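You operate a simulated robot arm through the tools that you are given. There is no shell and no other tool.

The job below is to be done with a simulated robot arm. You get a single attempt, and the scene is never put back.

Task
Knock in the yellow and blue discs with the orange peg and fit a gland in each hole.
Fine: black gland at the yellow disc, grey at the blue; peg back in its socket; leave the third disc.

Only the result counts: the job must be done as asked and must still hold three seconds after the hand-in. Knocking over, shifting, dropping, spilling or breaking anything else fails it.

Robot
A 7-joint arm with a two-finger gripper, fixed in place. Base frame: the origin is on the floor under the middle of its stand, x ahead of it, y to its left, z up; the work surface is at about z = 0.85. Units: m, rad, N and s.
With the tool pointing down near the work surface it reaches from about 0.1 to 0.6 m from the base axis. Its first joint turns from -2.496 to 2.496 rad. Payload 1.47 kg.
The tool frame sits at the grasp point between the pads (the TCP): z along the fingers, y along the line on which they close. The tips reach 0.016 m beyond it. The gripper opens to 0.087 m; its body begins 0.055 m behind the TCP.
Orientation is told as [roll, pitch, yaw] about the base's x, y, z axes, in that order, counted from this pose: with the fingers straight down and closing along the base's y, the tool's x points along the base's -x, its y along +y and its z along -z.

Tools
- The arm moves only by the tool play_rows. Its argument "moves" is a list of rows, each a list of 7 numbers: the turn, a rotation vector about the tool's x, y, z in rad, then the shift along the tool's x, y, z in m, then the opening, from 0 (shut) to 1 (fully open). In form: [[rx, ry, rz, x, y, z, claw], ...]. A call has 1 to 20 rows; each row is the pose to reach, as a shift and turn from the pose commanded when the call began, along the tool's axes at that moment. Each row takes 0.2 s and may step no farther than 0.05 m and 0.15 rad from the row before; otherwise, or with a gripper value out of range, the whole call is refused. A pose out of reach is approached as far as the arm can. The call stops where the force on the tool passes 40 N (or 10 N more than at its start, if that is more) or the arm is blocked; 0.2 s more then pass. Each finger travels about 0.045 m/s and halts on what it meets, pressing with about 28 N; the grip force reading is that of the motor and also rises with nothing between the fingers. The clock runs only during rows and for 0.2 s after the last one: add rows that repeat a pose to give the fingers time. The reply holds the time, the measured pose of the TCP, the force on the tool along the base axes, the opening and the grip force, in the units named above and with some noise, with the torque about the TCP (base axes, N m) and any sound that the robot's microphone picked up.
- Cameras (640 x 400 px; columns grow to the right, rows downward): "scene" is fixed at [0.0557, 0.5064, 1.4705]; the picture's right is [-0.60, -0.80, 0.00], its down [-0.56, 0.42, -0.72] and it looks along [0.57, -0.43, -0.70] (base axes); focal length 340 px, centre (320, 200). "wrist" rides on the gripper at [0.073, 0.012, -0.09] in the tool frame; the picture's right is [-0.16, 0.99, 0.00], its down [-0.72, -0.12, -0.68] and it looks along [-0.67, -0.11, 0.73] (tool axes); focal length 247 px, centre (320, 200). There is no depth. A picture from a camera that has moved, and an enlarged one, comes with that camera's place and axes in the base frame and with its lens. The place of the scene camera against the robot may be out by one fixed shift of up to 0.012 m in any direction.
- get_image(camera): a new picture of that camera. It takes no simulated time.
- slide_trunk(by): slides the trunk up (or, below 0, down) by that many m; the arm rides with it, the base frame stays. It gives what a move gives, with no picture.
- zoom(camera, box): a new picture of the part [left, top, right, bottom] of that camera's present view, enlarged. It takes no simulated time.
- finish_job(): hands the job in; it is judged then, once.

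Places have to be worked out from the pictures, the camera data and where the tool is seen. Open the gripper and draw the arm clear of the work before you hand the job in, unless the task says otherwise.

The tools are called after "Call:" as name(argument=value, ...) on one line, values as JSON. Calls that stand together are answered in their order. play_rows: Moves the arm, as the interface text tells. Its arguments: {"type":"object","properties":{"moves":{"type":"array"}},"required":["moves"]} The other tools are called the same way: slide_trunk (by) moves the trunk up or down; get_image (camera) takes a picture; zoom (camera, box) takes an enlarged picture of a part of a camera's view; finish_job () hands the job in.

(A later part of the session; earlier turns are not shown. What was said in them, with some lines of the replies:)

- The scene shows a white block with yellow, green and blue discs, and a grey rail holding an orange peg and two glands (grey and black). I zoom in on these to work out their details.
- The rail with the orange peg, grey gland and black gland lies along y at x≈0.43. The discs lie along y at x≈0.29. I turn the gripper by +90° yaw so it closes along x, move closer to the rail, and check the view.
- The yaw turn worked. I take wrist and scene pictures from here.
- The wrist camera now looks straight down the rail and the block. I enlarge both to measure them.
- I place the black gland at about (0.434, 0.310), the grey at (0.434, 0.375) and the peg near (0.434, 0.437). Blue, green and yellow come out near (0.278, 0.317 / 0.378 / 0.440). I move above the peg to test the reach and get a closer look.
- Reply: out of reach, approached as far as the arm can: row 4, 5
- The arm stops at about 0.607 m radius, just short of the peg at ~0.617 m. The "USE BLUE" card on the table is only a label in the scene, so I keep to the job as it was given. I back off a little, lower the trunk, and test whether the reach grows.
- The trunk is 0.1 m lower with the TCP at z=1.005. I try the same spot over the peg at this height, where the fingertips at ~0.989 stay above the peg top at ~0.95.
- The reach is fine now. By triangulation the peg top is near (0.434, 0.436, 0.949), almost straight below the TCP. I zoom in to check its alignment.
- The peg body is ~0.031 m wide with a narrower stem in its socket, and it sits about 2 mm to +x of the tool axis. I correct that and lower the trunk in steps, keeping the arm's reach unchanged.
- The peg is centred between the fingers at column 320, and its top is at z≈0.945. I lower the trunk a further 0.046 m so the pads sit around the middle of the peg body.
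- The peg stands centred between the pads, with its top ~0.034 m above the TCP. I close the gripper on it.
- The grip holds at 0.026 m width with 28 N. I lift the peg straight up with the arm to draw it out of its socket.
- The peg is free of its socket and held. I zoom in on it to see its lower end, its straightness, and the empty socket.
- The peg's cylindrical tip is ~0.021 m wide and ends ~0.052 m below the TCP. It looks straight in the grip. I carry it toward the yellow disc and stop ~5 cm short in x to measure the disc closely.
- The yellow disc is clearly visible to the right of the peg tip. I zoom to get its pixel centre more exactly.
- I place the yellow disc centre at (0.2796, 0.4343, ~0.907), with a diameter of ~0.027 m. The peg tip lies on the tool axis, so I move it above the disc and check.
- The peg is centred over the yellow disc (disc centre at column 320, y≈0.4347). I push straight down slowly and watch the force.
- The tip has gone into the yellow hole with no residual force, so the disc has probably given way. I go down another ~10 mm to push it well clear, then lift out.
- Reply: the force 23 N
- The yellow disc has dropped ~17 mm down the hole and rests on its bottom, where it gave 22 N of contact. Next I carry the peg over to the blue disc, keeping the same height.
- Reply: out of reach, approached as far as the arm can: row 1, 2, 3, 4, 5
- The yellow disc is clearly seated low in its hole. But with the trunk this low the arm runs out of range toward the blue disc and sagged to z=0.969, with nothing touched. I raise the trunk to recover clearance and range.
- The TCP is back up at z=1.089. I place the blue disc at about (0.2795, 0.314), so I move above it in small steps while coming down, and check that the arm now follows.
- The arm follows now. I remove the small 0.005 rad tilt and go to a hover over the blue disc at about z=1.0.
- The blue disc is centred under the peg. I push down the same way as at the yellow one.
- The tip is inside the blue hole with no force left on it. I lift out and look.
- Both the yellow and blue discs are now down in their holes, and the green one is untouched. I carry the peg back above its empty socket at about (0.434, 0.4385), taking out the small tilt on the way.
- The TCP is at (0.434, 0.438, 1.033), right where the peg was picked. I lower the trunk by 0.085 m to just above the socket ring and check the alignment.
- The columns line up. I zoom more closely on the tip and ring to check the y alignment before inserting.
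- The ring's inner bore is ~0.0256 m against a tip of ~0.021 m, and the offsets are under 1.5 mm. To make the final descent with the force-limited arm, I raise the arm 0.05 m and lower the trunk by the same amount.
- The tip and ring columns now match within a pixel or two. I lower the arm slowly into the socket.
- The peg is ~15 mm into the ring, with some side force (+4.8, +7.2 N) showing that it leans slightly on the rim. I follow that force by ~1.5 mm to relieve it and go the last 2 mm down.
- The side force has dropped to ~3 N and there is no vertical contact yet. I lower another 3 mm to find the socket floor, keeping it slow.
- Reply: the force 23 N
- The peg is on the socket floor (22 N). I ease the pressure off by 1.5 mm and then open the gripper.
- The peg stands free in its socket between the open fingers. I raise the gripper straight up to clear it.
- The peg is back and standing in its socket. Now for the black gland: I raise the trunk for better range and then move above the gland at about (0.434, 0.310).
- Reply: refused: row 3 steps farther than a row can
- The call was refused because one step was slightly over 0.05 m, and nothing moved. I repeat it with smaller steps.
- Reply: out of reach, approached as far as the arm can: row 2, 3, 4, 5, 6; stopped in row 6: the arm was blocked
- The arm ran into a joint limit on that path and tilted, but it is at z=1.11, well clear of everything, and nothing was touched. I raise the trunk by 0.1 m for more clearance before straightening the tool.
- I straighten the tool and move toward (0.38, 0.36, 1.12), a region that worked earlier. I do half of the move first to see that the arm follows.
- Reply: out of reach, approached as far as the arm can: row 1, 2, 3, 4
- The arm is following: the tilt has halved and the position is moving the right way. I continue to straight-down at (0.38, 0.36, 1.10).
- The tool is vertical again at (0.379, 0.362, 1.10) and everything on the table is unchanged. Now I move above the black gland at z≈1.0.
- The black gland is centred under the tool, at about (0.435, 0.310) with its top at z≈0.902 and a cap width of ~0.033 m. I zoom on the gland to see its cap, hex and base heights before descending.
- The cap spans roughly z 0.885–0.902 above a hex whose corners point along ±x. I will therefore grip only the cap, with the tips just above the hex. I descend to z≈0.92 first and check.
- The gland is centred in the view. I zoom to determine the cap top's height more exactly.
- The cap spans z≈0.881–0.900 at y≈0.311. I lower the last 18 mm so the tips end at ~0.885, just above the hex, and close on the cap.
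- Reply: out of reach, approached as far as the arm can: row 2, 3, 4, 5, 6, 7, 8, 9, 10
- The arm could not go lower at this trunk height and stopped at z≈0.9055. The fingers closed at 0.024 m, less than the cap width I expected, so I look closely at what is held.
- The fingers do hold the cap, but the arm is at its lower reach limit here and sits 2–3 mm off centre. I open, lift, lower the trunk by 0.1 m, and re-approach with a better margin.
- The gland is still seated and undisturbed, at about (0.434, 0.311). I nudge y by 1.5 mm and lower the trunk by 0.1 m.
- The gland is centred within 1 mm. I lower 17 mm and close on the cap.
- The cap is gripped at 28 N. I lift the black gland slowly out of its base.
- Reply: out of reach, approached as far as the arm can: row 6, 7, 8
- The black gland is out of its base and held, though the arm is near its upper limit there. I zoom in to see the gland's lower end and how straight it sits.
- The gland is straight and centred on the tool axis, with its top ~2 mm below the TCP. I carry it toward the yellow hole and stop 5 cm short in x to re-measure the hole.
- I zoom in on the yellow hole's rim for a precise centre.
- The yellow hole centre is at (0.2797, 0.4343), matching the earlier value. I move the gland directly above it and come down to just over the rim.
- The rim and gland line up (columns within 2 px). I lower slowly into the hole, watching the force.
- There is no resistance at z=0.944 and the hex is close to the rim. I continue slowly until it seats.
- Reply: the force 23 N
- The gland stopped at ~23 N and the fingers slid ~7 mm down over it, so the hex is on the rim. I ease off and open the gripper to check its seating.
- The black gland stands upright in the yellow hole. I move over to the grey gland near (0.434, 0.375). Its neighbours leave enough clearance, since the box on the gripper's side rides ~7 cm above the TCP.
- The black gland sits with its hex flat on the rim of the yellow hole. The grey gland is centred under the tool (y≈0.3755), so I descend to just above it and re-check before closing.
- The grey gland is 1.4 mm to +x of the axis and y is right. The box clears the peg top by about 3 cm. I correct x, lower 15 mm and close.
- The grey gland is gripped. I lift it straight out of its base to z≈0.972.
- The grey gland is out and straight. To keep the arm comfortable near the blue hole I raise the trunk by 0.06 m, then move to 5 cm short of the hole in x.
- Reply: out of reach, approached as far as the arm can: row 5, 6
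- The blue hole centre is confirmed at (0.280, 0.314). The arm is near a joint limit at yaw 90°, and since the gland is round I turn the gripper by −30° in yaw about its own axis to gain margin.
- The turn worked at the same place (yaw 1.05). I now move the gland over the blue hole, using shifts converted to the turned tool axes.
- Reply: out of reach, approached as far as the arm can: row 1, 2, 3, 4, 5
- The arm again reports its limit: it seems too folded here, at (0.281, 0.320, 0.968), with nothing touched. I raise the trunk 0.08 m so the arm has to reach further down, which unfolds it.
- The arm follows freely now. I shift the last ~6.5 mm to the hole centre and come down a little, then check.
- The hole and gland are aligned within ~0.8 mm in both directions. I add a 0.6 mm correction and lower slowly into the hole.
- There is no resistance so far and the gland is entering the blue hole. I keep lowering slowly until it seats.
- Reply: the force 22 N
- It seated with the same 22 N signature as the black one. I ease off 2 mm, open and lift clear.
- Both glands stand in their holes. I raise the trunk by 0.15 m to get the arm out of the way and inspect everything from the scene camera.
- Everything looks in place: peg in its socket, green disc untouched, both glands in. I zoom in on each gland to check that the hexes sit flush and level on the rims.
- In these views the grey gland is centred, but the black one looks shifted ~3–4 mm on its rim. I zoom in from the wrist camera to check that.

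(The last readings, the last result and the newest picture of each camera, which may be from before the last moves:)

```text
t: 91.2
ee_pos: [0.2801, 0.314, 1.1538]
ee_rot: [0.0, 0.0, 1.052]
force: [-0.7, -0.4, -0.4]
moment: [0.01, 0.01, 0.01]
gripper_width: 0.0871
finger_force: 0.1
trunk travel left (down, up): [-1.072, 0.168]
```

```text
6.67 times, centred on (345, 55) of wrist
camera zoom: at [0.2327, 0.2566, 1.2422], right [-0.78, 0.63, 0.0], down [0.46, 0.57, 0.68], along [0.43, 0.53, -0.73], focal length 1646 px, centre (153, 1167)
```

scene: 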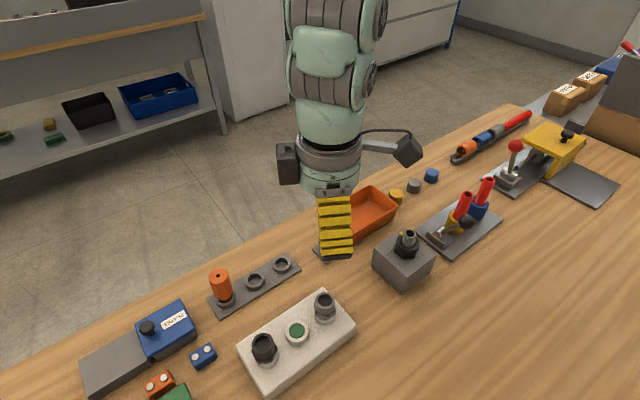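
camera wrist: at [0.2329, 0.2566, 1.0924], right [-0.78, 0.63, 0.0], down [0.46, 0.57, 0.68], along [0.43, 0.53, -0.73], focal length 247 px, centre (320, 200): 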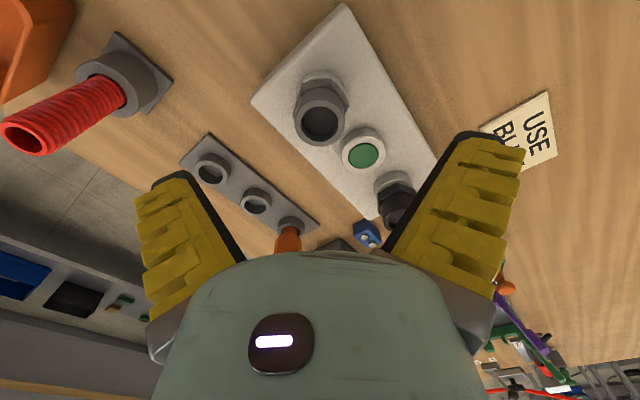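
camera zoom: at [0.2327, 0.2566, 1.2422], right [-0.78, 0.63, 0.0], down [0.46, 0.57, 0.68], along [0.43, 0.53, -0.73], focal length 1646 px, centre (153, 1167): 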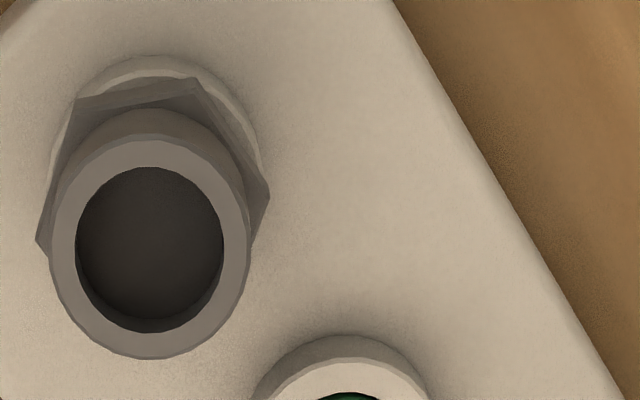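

The black gland is inserted and upright but seems to have been dragged ~3 mm toward +y within its loose hole while I pressed. I move above it to measure properly and decide whether to re-centre it.

Call:
play_rows(moves=[[0, 0, 0, -0.03, 0.017, 0, 1], [0, 0, 0, -0.06, 0.034, 0, 1], [0, 0, 0, -0.09, 0.051, 0, 1], [0, 0, 0, -0.106, 0.0603, 0, 1], [0, 0, 0, -0.106, 0.0603, 0, 1]])

Call:
slide_trunk(by=-0.15)

Call:
zoom(camera="wrist", box=[270, 30, 370, 160])

Call:
zoom(camera="scene", box=[230, 260, 370, 380])

```text
t: 92.4
ee_pos: [0.2792, 0.4107, 1.1569]
ee_rot: [-0.002, -0.002, 1.052]
force: [-0.6, 0.2, -0.6]
moment: [0.03, -0.02, 0.01]
gripper_width: 0.0869
finger_force: 0.2
out of reach, approached as far as the arm can: row 3, 4, 5
trunk travel left (down, up): [-1.072, 0.168]
```

```text
t: 94.1
ee_pos: [0.2797, 0.4101, 1.0075]
ee_rot: [0.0, -0.002, 1.05]
force: [0.3, 0.6, -1.0]
moment: [-0.03, -0.01, -0.01]
gripper_width: 0.0872
finger_force: 0.1
trunk travel left (down, up): [-0.922, 0.318]
```

```text
3.08 times, centred on (320, 95) of wrist
camera zoom: at [0.233, 0.3539, 1.0964], right [-0.78, 0.63, 0.0], down [0.46, 0.57, 0.68], along [0.43, 0.53, -0.73], focal length 760 px, centre (320, 523)
```

zoom: 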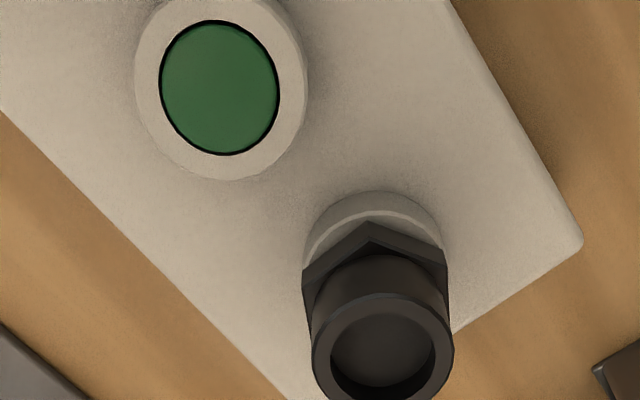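

```text
3.33 times, centred on (300, 320) of scene
camera zoom: at [0.0557, 0.5064, 1.4705], right [-0.6, -0.8, 0.0], down [-0.56, 0.42, -0.72], along [0.57, -0.43, -0.7], focal length 1133 px, centre (387, -200)
```

zoom: 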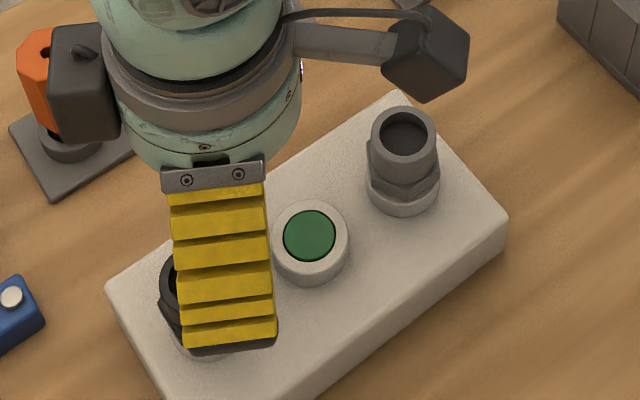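

I zoom tighter on the black gland and its rim to measure the offset.

Call:
zoom(camera="wrist", box=[310, 85, 370, 165])

Call:
zoom(camera="wrist", box=[315, 85, 360, 125])

```text
5.00 times, centred on (340, 125) of wrist
camera zoom: at [0.233, 0.3539, 1.0964], right [-0.78, 0.63, 0.0], down [0.46, 0.57, 0.68], along [0.43, 0.53, -0.73], focal length 1235 px, centre (220, 575)
```

zoom: 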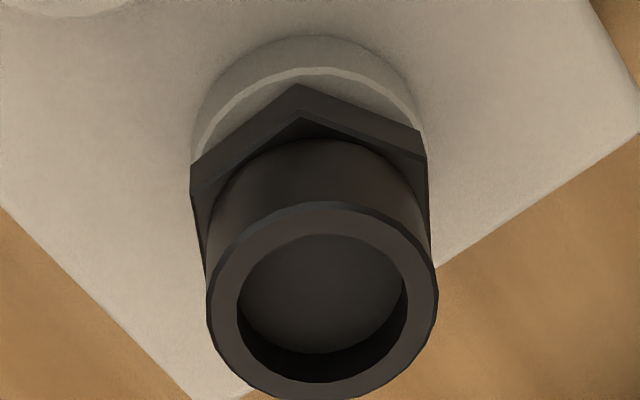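

```text
10.00 times, centred on (338, 105) of wrist
camera zoom: at [0.233, 0.3539, 1.0964], right [-0.78, 0.63, 0.0], down [0.46, 0.57, 0.68], along [0.43, 0.53, -0.73], focal length 2470 px, centre (145, 1150)
```

zoom: 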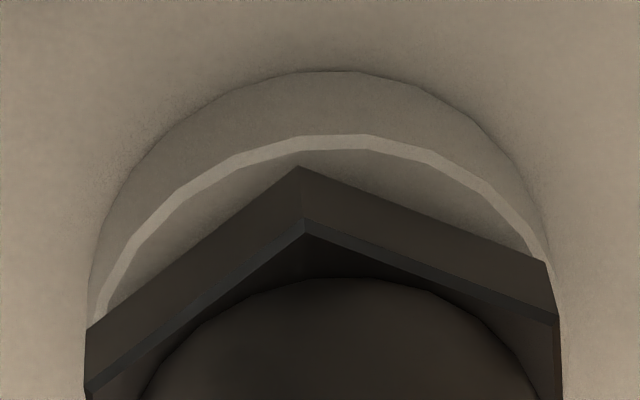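

The hex is flush and upright, about 2.5–3 mm off centre toward +y within the hole's slack. To be safe I will re-centre it: first raise the arm over the gland, then lower the trunk to a height where this spot was reachable before.

Call:
play_rows(moves=[[0, 0, 0, 0, 0, -0.03, 1], [0, 0, 0, 0, 0, -0.06, 1], [0, 0, 0, -0.01, 0.005, -0.09, 1], [0, 0, 0, -0.023, 0.0118, -0.12, 1], [0, 0, 0, -0.023, 0.0118, -0.12, 1]])

Call:
slide_trunk(by=-0.14)

Call:
zoom(camera="wrist", box=[260, 40, 380, 180])

Call:
zoom(camera="scene", box=[190, 230, 350, 390])

```text
t: 95.3
ee_pos: [0.2813, 0.4382, 1.1273]
ee_rot: [0.001, -0.002, 1.051]
force: [-0.1, 0.1, 0.3]
moment: [0.01, -0.02, -0.01]
gripper_width: 0.0871
finger_force: 0.1
trunk travel left (down, up): [-0.922, 0.318]
```

```text
t: 97.0
ee_pos: [0.2799, 0.4371, 0.9875]
ee_rot: [-0.001, -0.003, 1.05]
force: [0.3, 0.0, 0.2]
moment: [0.0, 0.01, 0.0]
gripper_width: 0.087
finger_force: 0.2
trunk travel left (down, up): [-0.782, 0.458]
```

```text
2.86 times, centred on (320, 110) of wrist
camera zoom: at [0.2336, 0.38, 1.0764], right [-0.78, 0.63, 0.0], down [0.46, 0.57, 0.68], along [0.43, 0.53, -0.73], focal length 706 px, centre (320, 457)
```

zoom: 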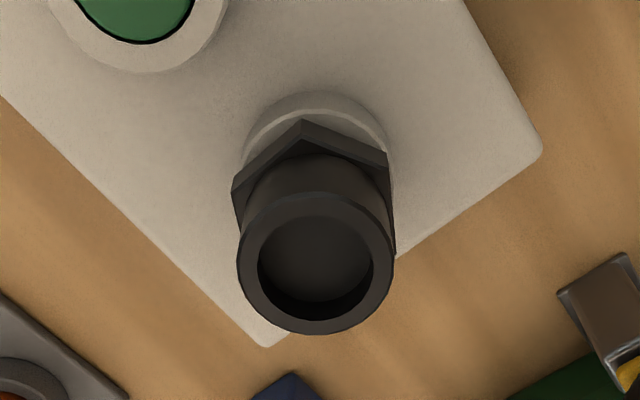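

```text
2.50 times, centred on (270, 310) of scene
camera zoom: at [0.0557, 0.5064, 1.4705], right [-0.6, -0.8, 0.0], down [-0.56, 0.42, -0.72], along [0.57, -0.43, -0.7], focal length 850 px, centre (445, -75)
```

zoom: 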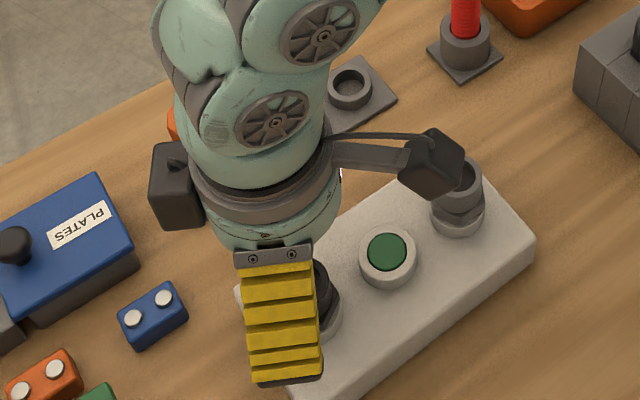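

The measurement confirms it: the black gland is at (0.2814, 0.4373) while the hole is at (0.2797, 0.4343). I descend around the cap and grip it at the same relative height as before.

Call:
play_rows(moves=[[0, 0, 0, -0.0005, -0.0009, 0.015, 1], [0, 0, 0, -0.0005, -0.0009, 0.03, 1], [0, 0, 0, -0.0005, -0.0009, 0.04, 1], [0, 0, 0, -0.0005, -0.0009, 0.048, 1], [0, 0, 0, -0.0005, -0.0009, 0.048, 1]])

Call:
zoom(camera="wrist", box=[240, 80, 400, 260])

```text
t: 98.2
ee_pos: [0.2816, 0.4365, 0.9395]
ee_rot: [0.001, -0.002, 1.054]
force: [0.3, 0.6, 0.6]
moment: [-0.01, 0.01, 0.0]
gripper_width: 0.0869
finger_force: 0.1
trunk travel left (down, up): [-0.782, 0.458]
```

```text
2.22 times, centred on (320, 170) of wrist
camera zoom: at [0.2344, 0.38, 1.0282], right [-0.78, 0.63, 0.0], down [0.46, 0.57, 0.68], along [0.43, 0.53, -0.73], focal length 549 px, centre (320, 267)
```

zoom: 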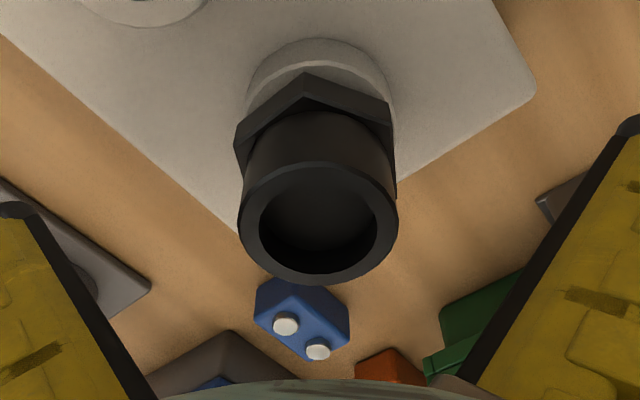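

The cap is centred between the fingers. I close on it and check the grip before shifting.

Call:
play_rows(moves=[[0, 0, 0, 0, 0, 0, 0], [0, 0, 0, 0, 0, 0, 0], [0, 0, 0, 0, 0, 0, 0], [0, 0, 0, 0, 0, 0, 0], [0, 0, 0, 0, 0, 0, 0], [0, 0, 0, 0, 0, 0, 0], [0, 0, 0, 0, 0, 0, 0]])

Call:
zoom(camera="wrist", box=[250, 60, 390, 240])

```text
t: 99.8
ee_pos: [0.2815, 0.4372, 0.9401]
ee_rot: [0.0, -0.003, 1.053]
force: [-1.9, -1.6, 3.3]
moment: [-0.13, 0.07, 0.01]
gripper_width: 0.0227
finger_force: 28.6
trunk travel left (down, up): [-0.782, 0.458]
```

```text
2.22 times, centred on (320, 150) of wrist
camera zoom: at [0.2345, 0.3799, 1.0282], right [-0.78, 0.63, 0.0], down [0.46, 0.57, 0.68], along [0.43, 0.53, -0.73], focal length 549 px, centre (320, 311)
```

zoom: 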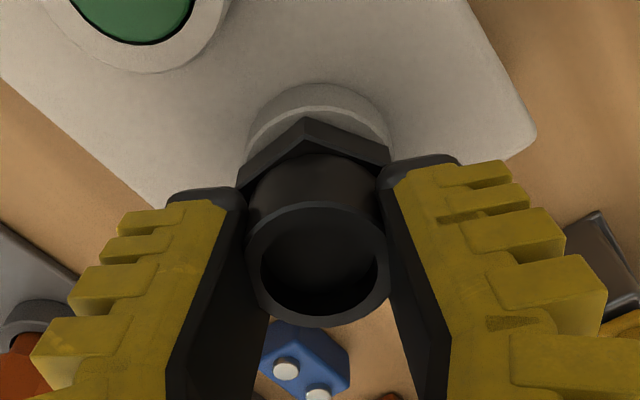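

The grip is good. I lift 2 mm (the spigot stays in the hole), shift by (−1.6, −2.9) mm to the hole centre, and set it back down.

Call:
play_rows(moves=[[0, 0, 0, 0, 0, -0.001, 0], [0, 0, 0, 0, 0, -0.0025, 0], [0, 0, 0, 0.0015, 0, -0.0025, 0], [0, 0, 0, 0.0033, 0, -0.0025, 0], [0, 0, 0, 0.0033, 0, -0.0025, 0], [0, 0, 0, 0.0033, 0, -0.001, 0], [0, 0, 0, 0.0033, 0, 0.0, 0], [0, 0, 0, 0.0033, 0, 0.0005, 0], [0, 0, 0, 0.0033, 0, 0.0005, 0]])

Call:
zoom(camera="wrist", box=[250, 60, 390, 240])

```text
t: 101.8
ee_pos: [0.2797, 0.4352, 0.9404]
ee_rot: [0.0, -0.004, 1.052]
force: [0.9, -2.2, 3.9]
moment: [-0.01, -0.05, -0.01]
gripper_width: 0.0225
finger_force: 27.9
trunk travel left (down, up): [-0.782, 0.458]
```

```text
2.22 times, centred on (320, 150) of wrist
camera zoom: at [0.2335, 0.3775, 1.028], right [-0.78, 0.63, 0.0], down [0.46, 0.57, 0.68], along [0.43, 0.53, -0.73], focal length 549 px, centre (320, 311)
```

zoom: 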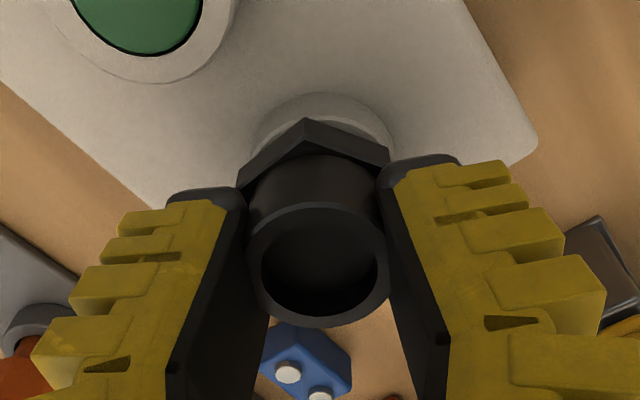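

The hex now sits centred on the rim, with ~4 N of contact. I open and lift clear.

Call:
play_rows(moves=[[0, 0, 0, 0, 0, 0, 0.5], [0, 0, 0, 0, 0, 0, 1], [0, 0, 0, 0, 0, 0, 1], [0, 0, 0, 0, 0, 0, 1], [0, 0, 0, 0, 0, 0, 1], [0, 0, 0, 0, 0, 0, 1], [0, 0, 0, 0, 0, -0.02, 1], [0, 0, 0, 0, 0, -0.045, 1], [0, 0, 0, 0, 0, -0.06, 1], [0, 0, 0, 0, 0, -0.06, 1]])

Call:
zoom(camera="wrist", box=[260, 40, 380, 180])

```text
t: 104.0
ee_pos: [0.2804, 0.4336, 0.9993]
ee_rot: [0.0, -0.002, 1.051]
force: [-0.4, -0.2, -0.6]
moment: [0.01, 0.0, -0.02]
gripper_width: 0.0869
finger_force: 0.1
trunk travel left (down, up): [-0.782, 0.458]
```

```text
2.86 times, centred on (320, 110) of wrist
camera zoom: at [0.2331, 0.377, 1.0881], right [-0.78, 0.63, 0.0], down [0.46, 0.57, 0.68], along [0.43, 0.53, -0.73], focal length 706 px, centre (320, 457)
```

zoom: 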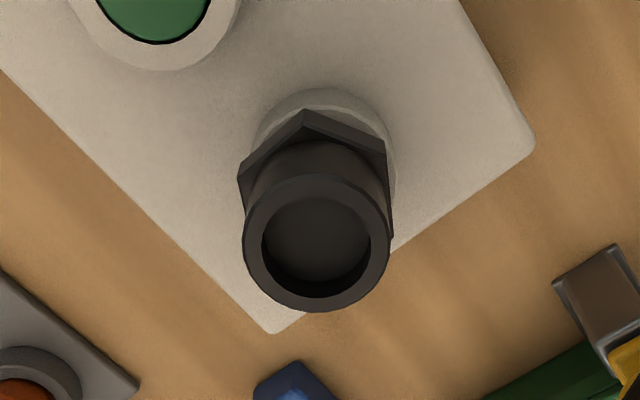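

The black gland is now well centred. I raise the trunk 0.25 m to draw the arm clear and take final pictures.

Call:
slide_trunk(by=0.25)

Call:
get_image(camera="scene")

Call:
zoom(camera="scene", box=[230, 280, 370, 390])

Call:
get_image(camera="wrist")

```text
t: 106.6
ee_pos: [0.2793, 0.4341, 1.249]
ee_rot: [-0.001, -0.001, 1.051]
force: [0.5, -0.3, -0.6]
moment: [0.0, -0.01, 0.01]
gripper_width: 0.087
finger_force: 0.1
trunk travel left (down, up): [-1.032, 0.208]
```

```text
taken
```

scene: 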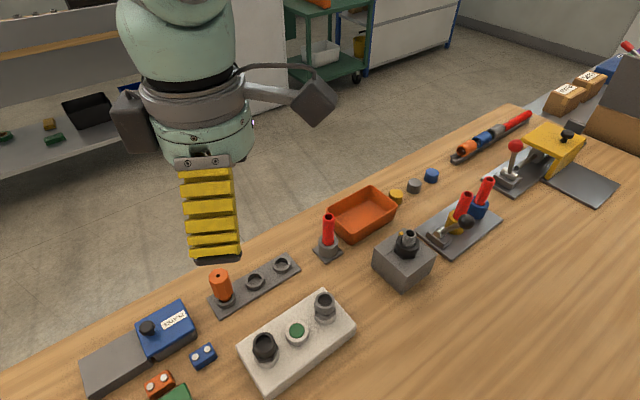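

```text
3.64 times, centred on (300, 335) of scene
camera zoom: at [0.0557, 0.5064, 1.4705], right [-0.6, -0.8, 0.0], down [-0.56, 0.42, -0.72], along [0.57, -0.43, -0.7], focal length 1236 px, centre (393, -291)
```

zoom: 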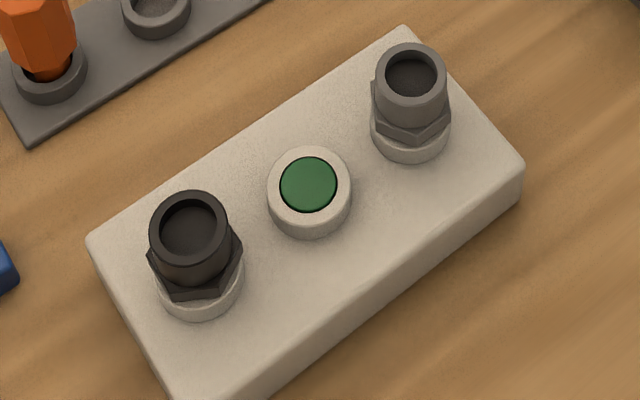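

```text
taken
camera wrist: at [0.2328, 0.377, 1.3379], right [-0.78, 0.63, 0.0], down [0.46, 0.57, 0.68], along [0.43, 0.53, -0.73], focal length 247 px, centre (320, 200)
```

wrist: 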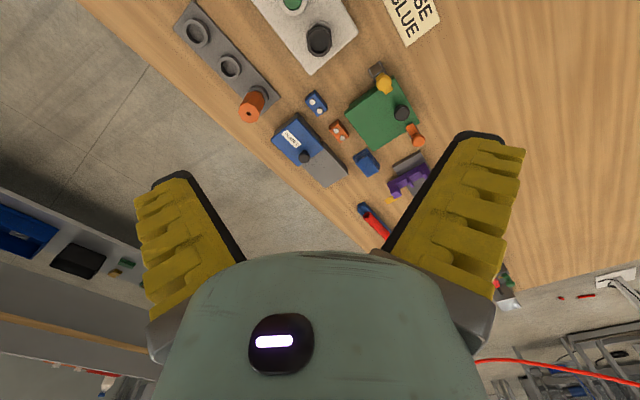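

The final views show the black gland in the yellow hole, the grey gland in the blue hole and the green disc intact. The peg is upright in its socket, nothing else has moved, and the open gripper is well clear at z=1.25. I hand the job in.

Call:
finish_job()

```text
The job is handed in.
```

I knocked in the yellow and blue discs with the orange peg and fitted both glands. I handed the job in, but the hand-in reply gave no verdict.

- **Glands:** the black gland is in the yellow hole and the grey one is in the blue hole. Both stand upright with their hexes flush on the rims. The glands fit loosely, and pressing the black one in dragged it about 3 mm off centre. I gripped it again and shifted it back to within about 2 mm of centre.
- **Peg:** it is back in its socket and standing upright.
- **Green disc:** it was not touched.
- **Rest of the table:** the pictures show nothing else moved. The arm hit its reach limits several times and once tilted well off vertical over the table, but it touched nothing.

A card on the table reads "USE BLUE". I took it as part of the scene and followed your instructions.
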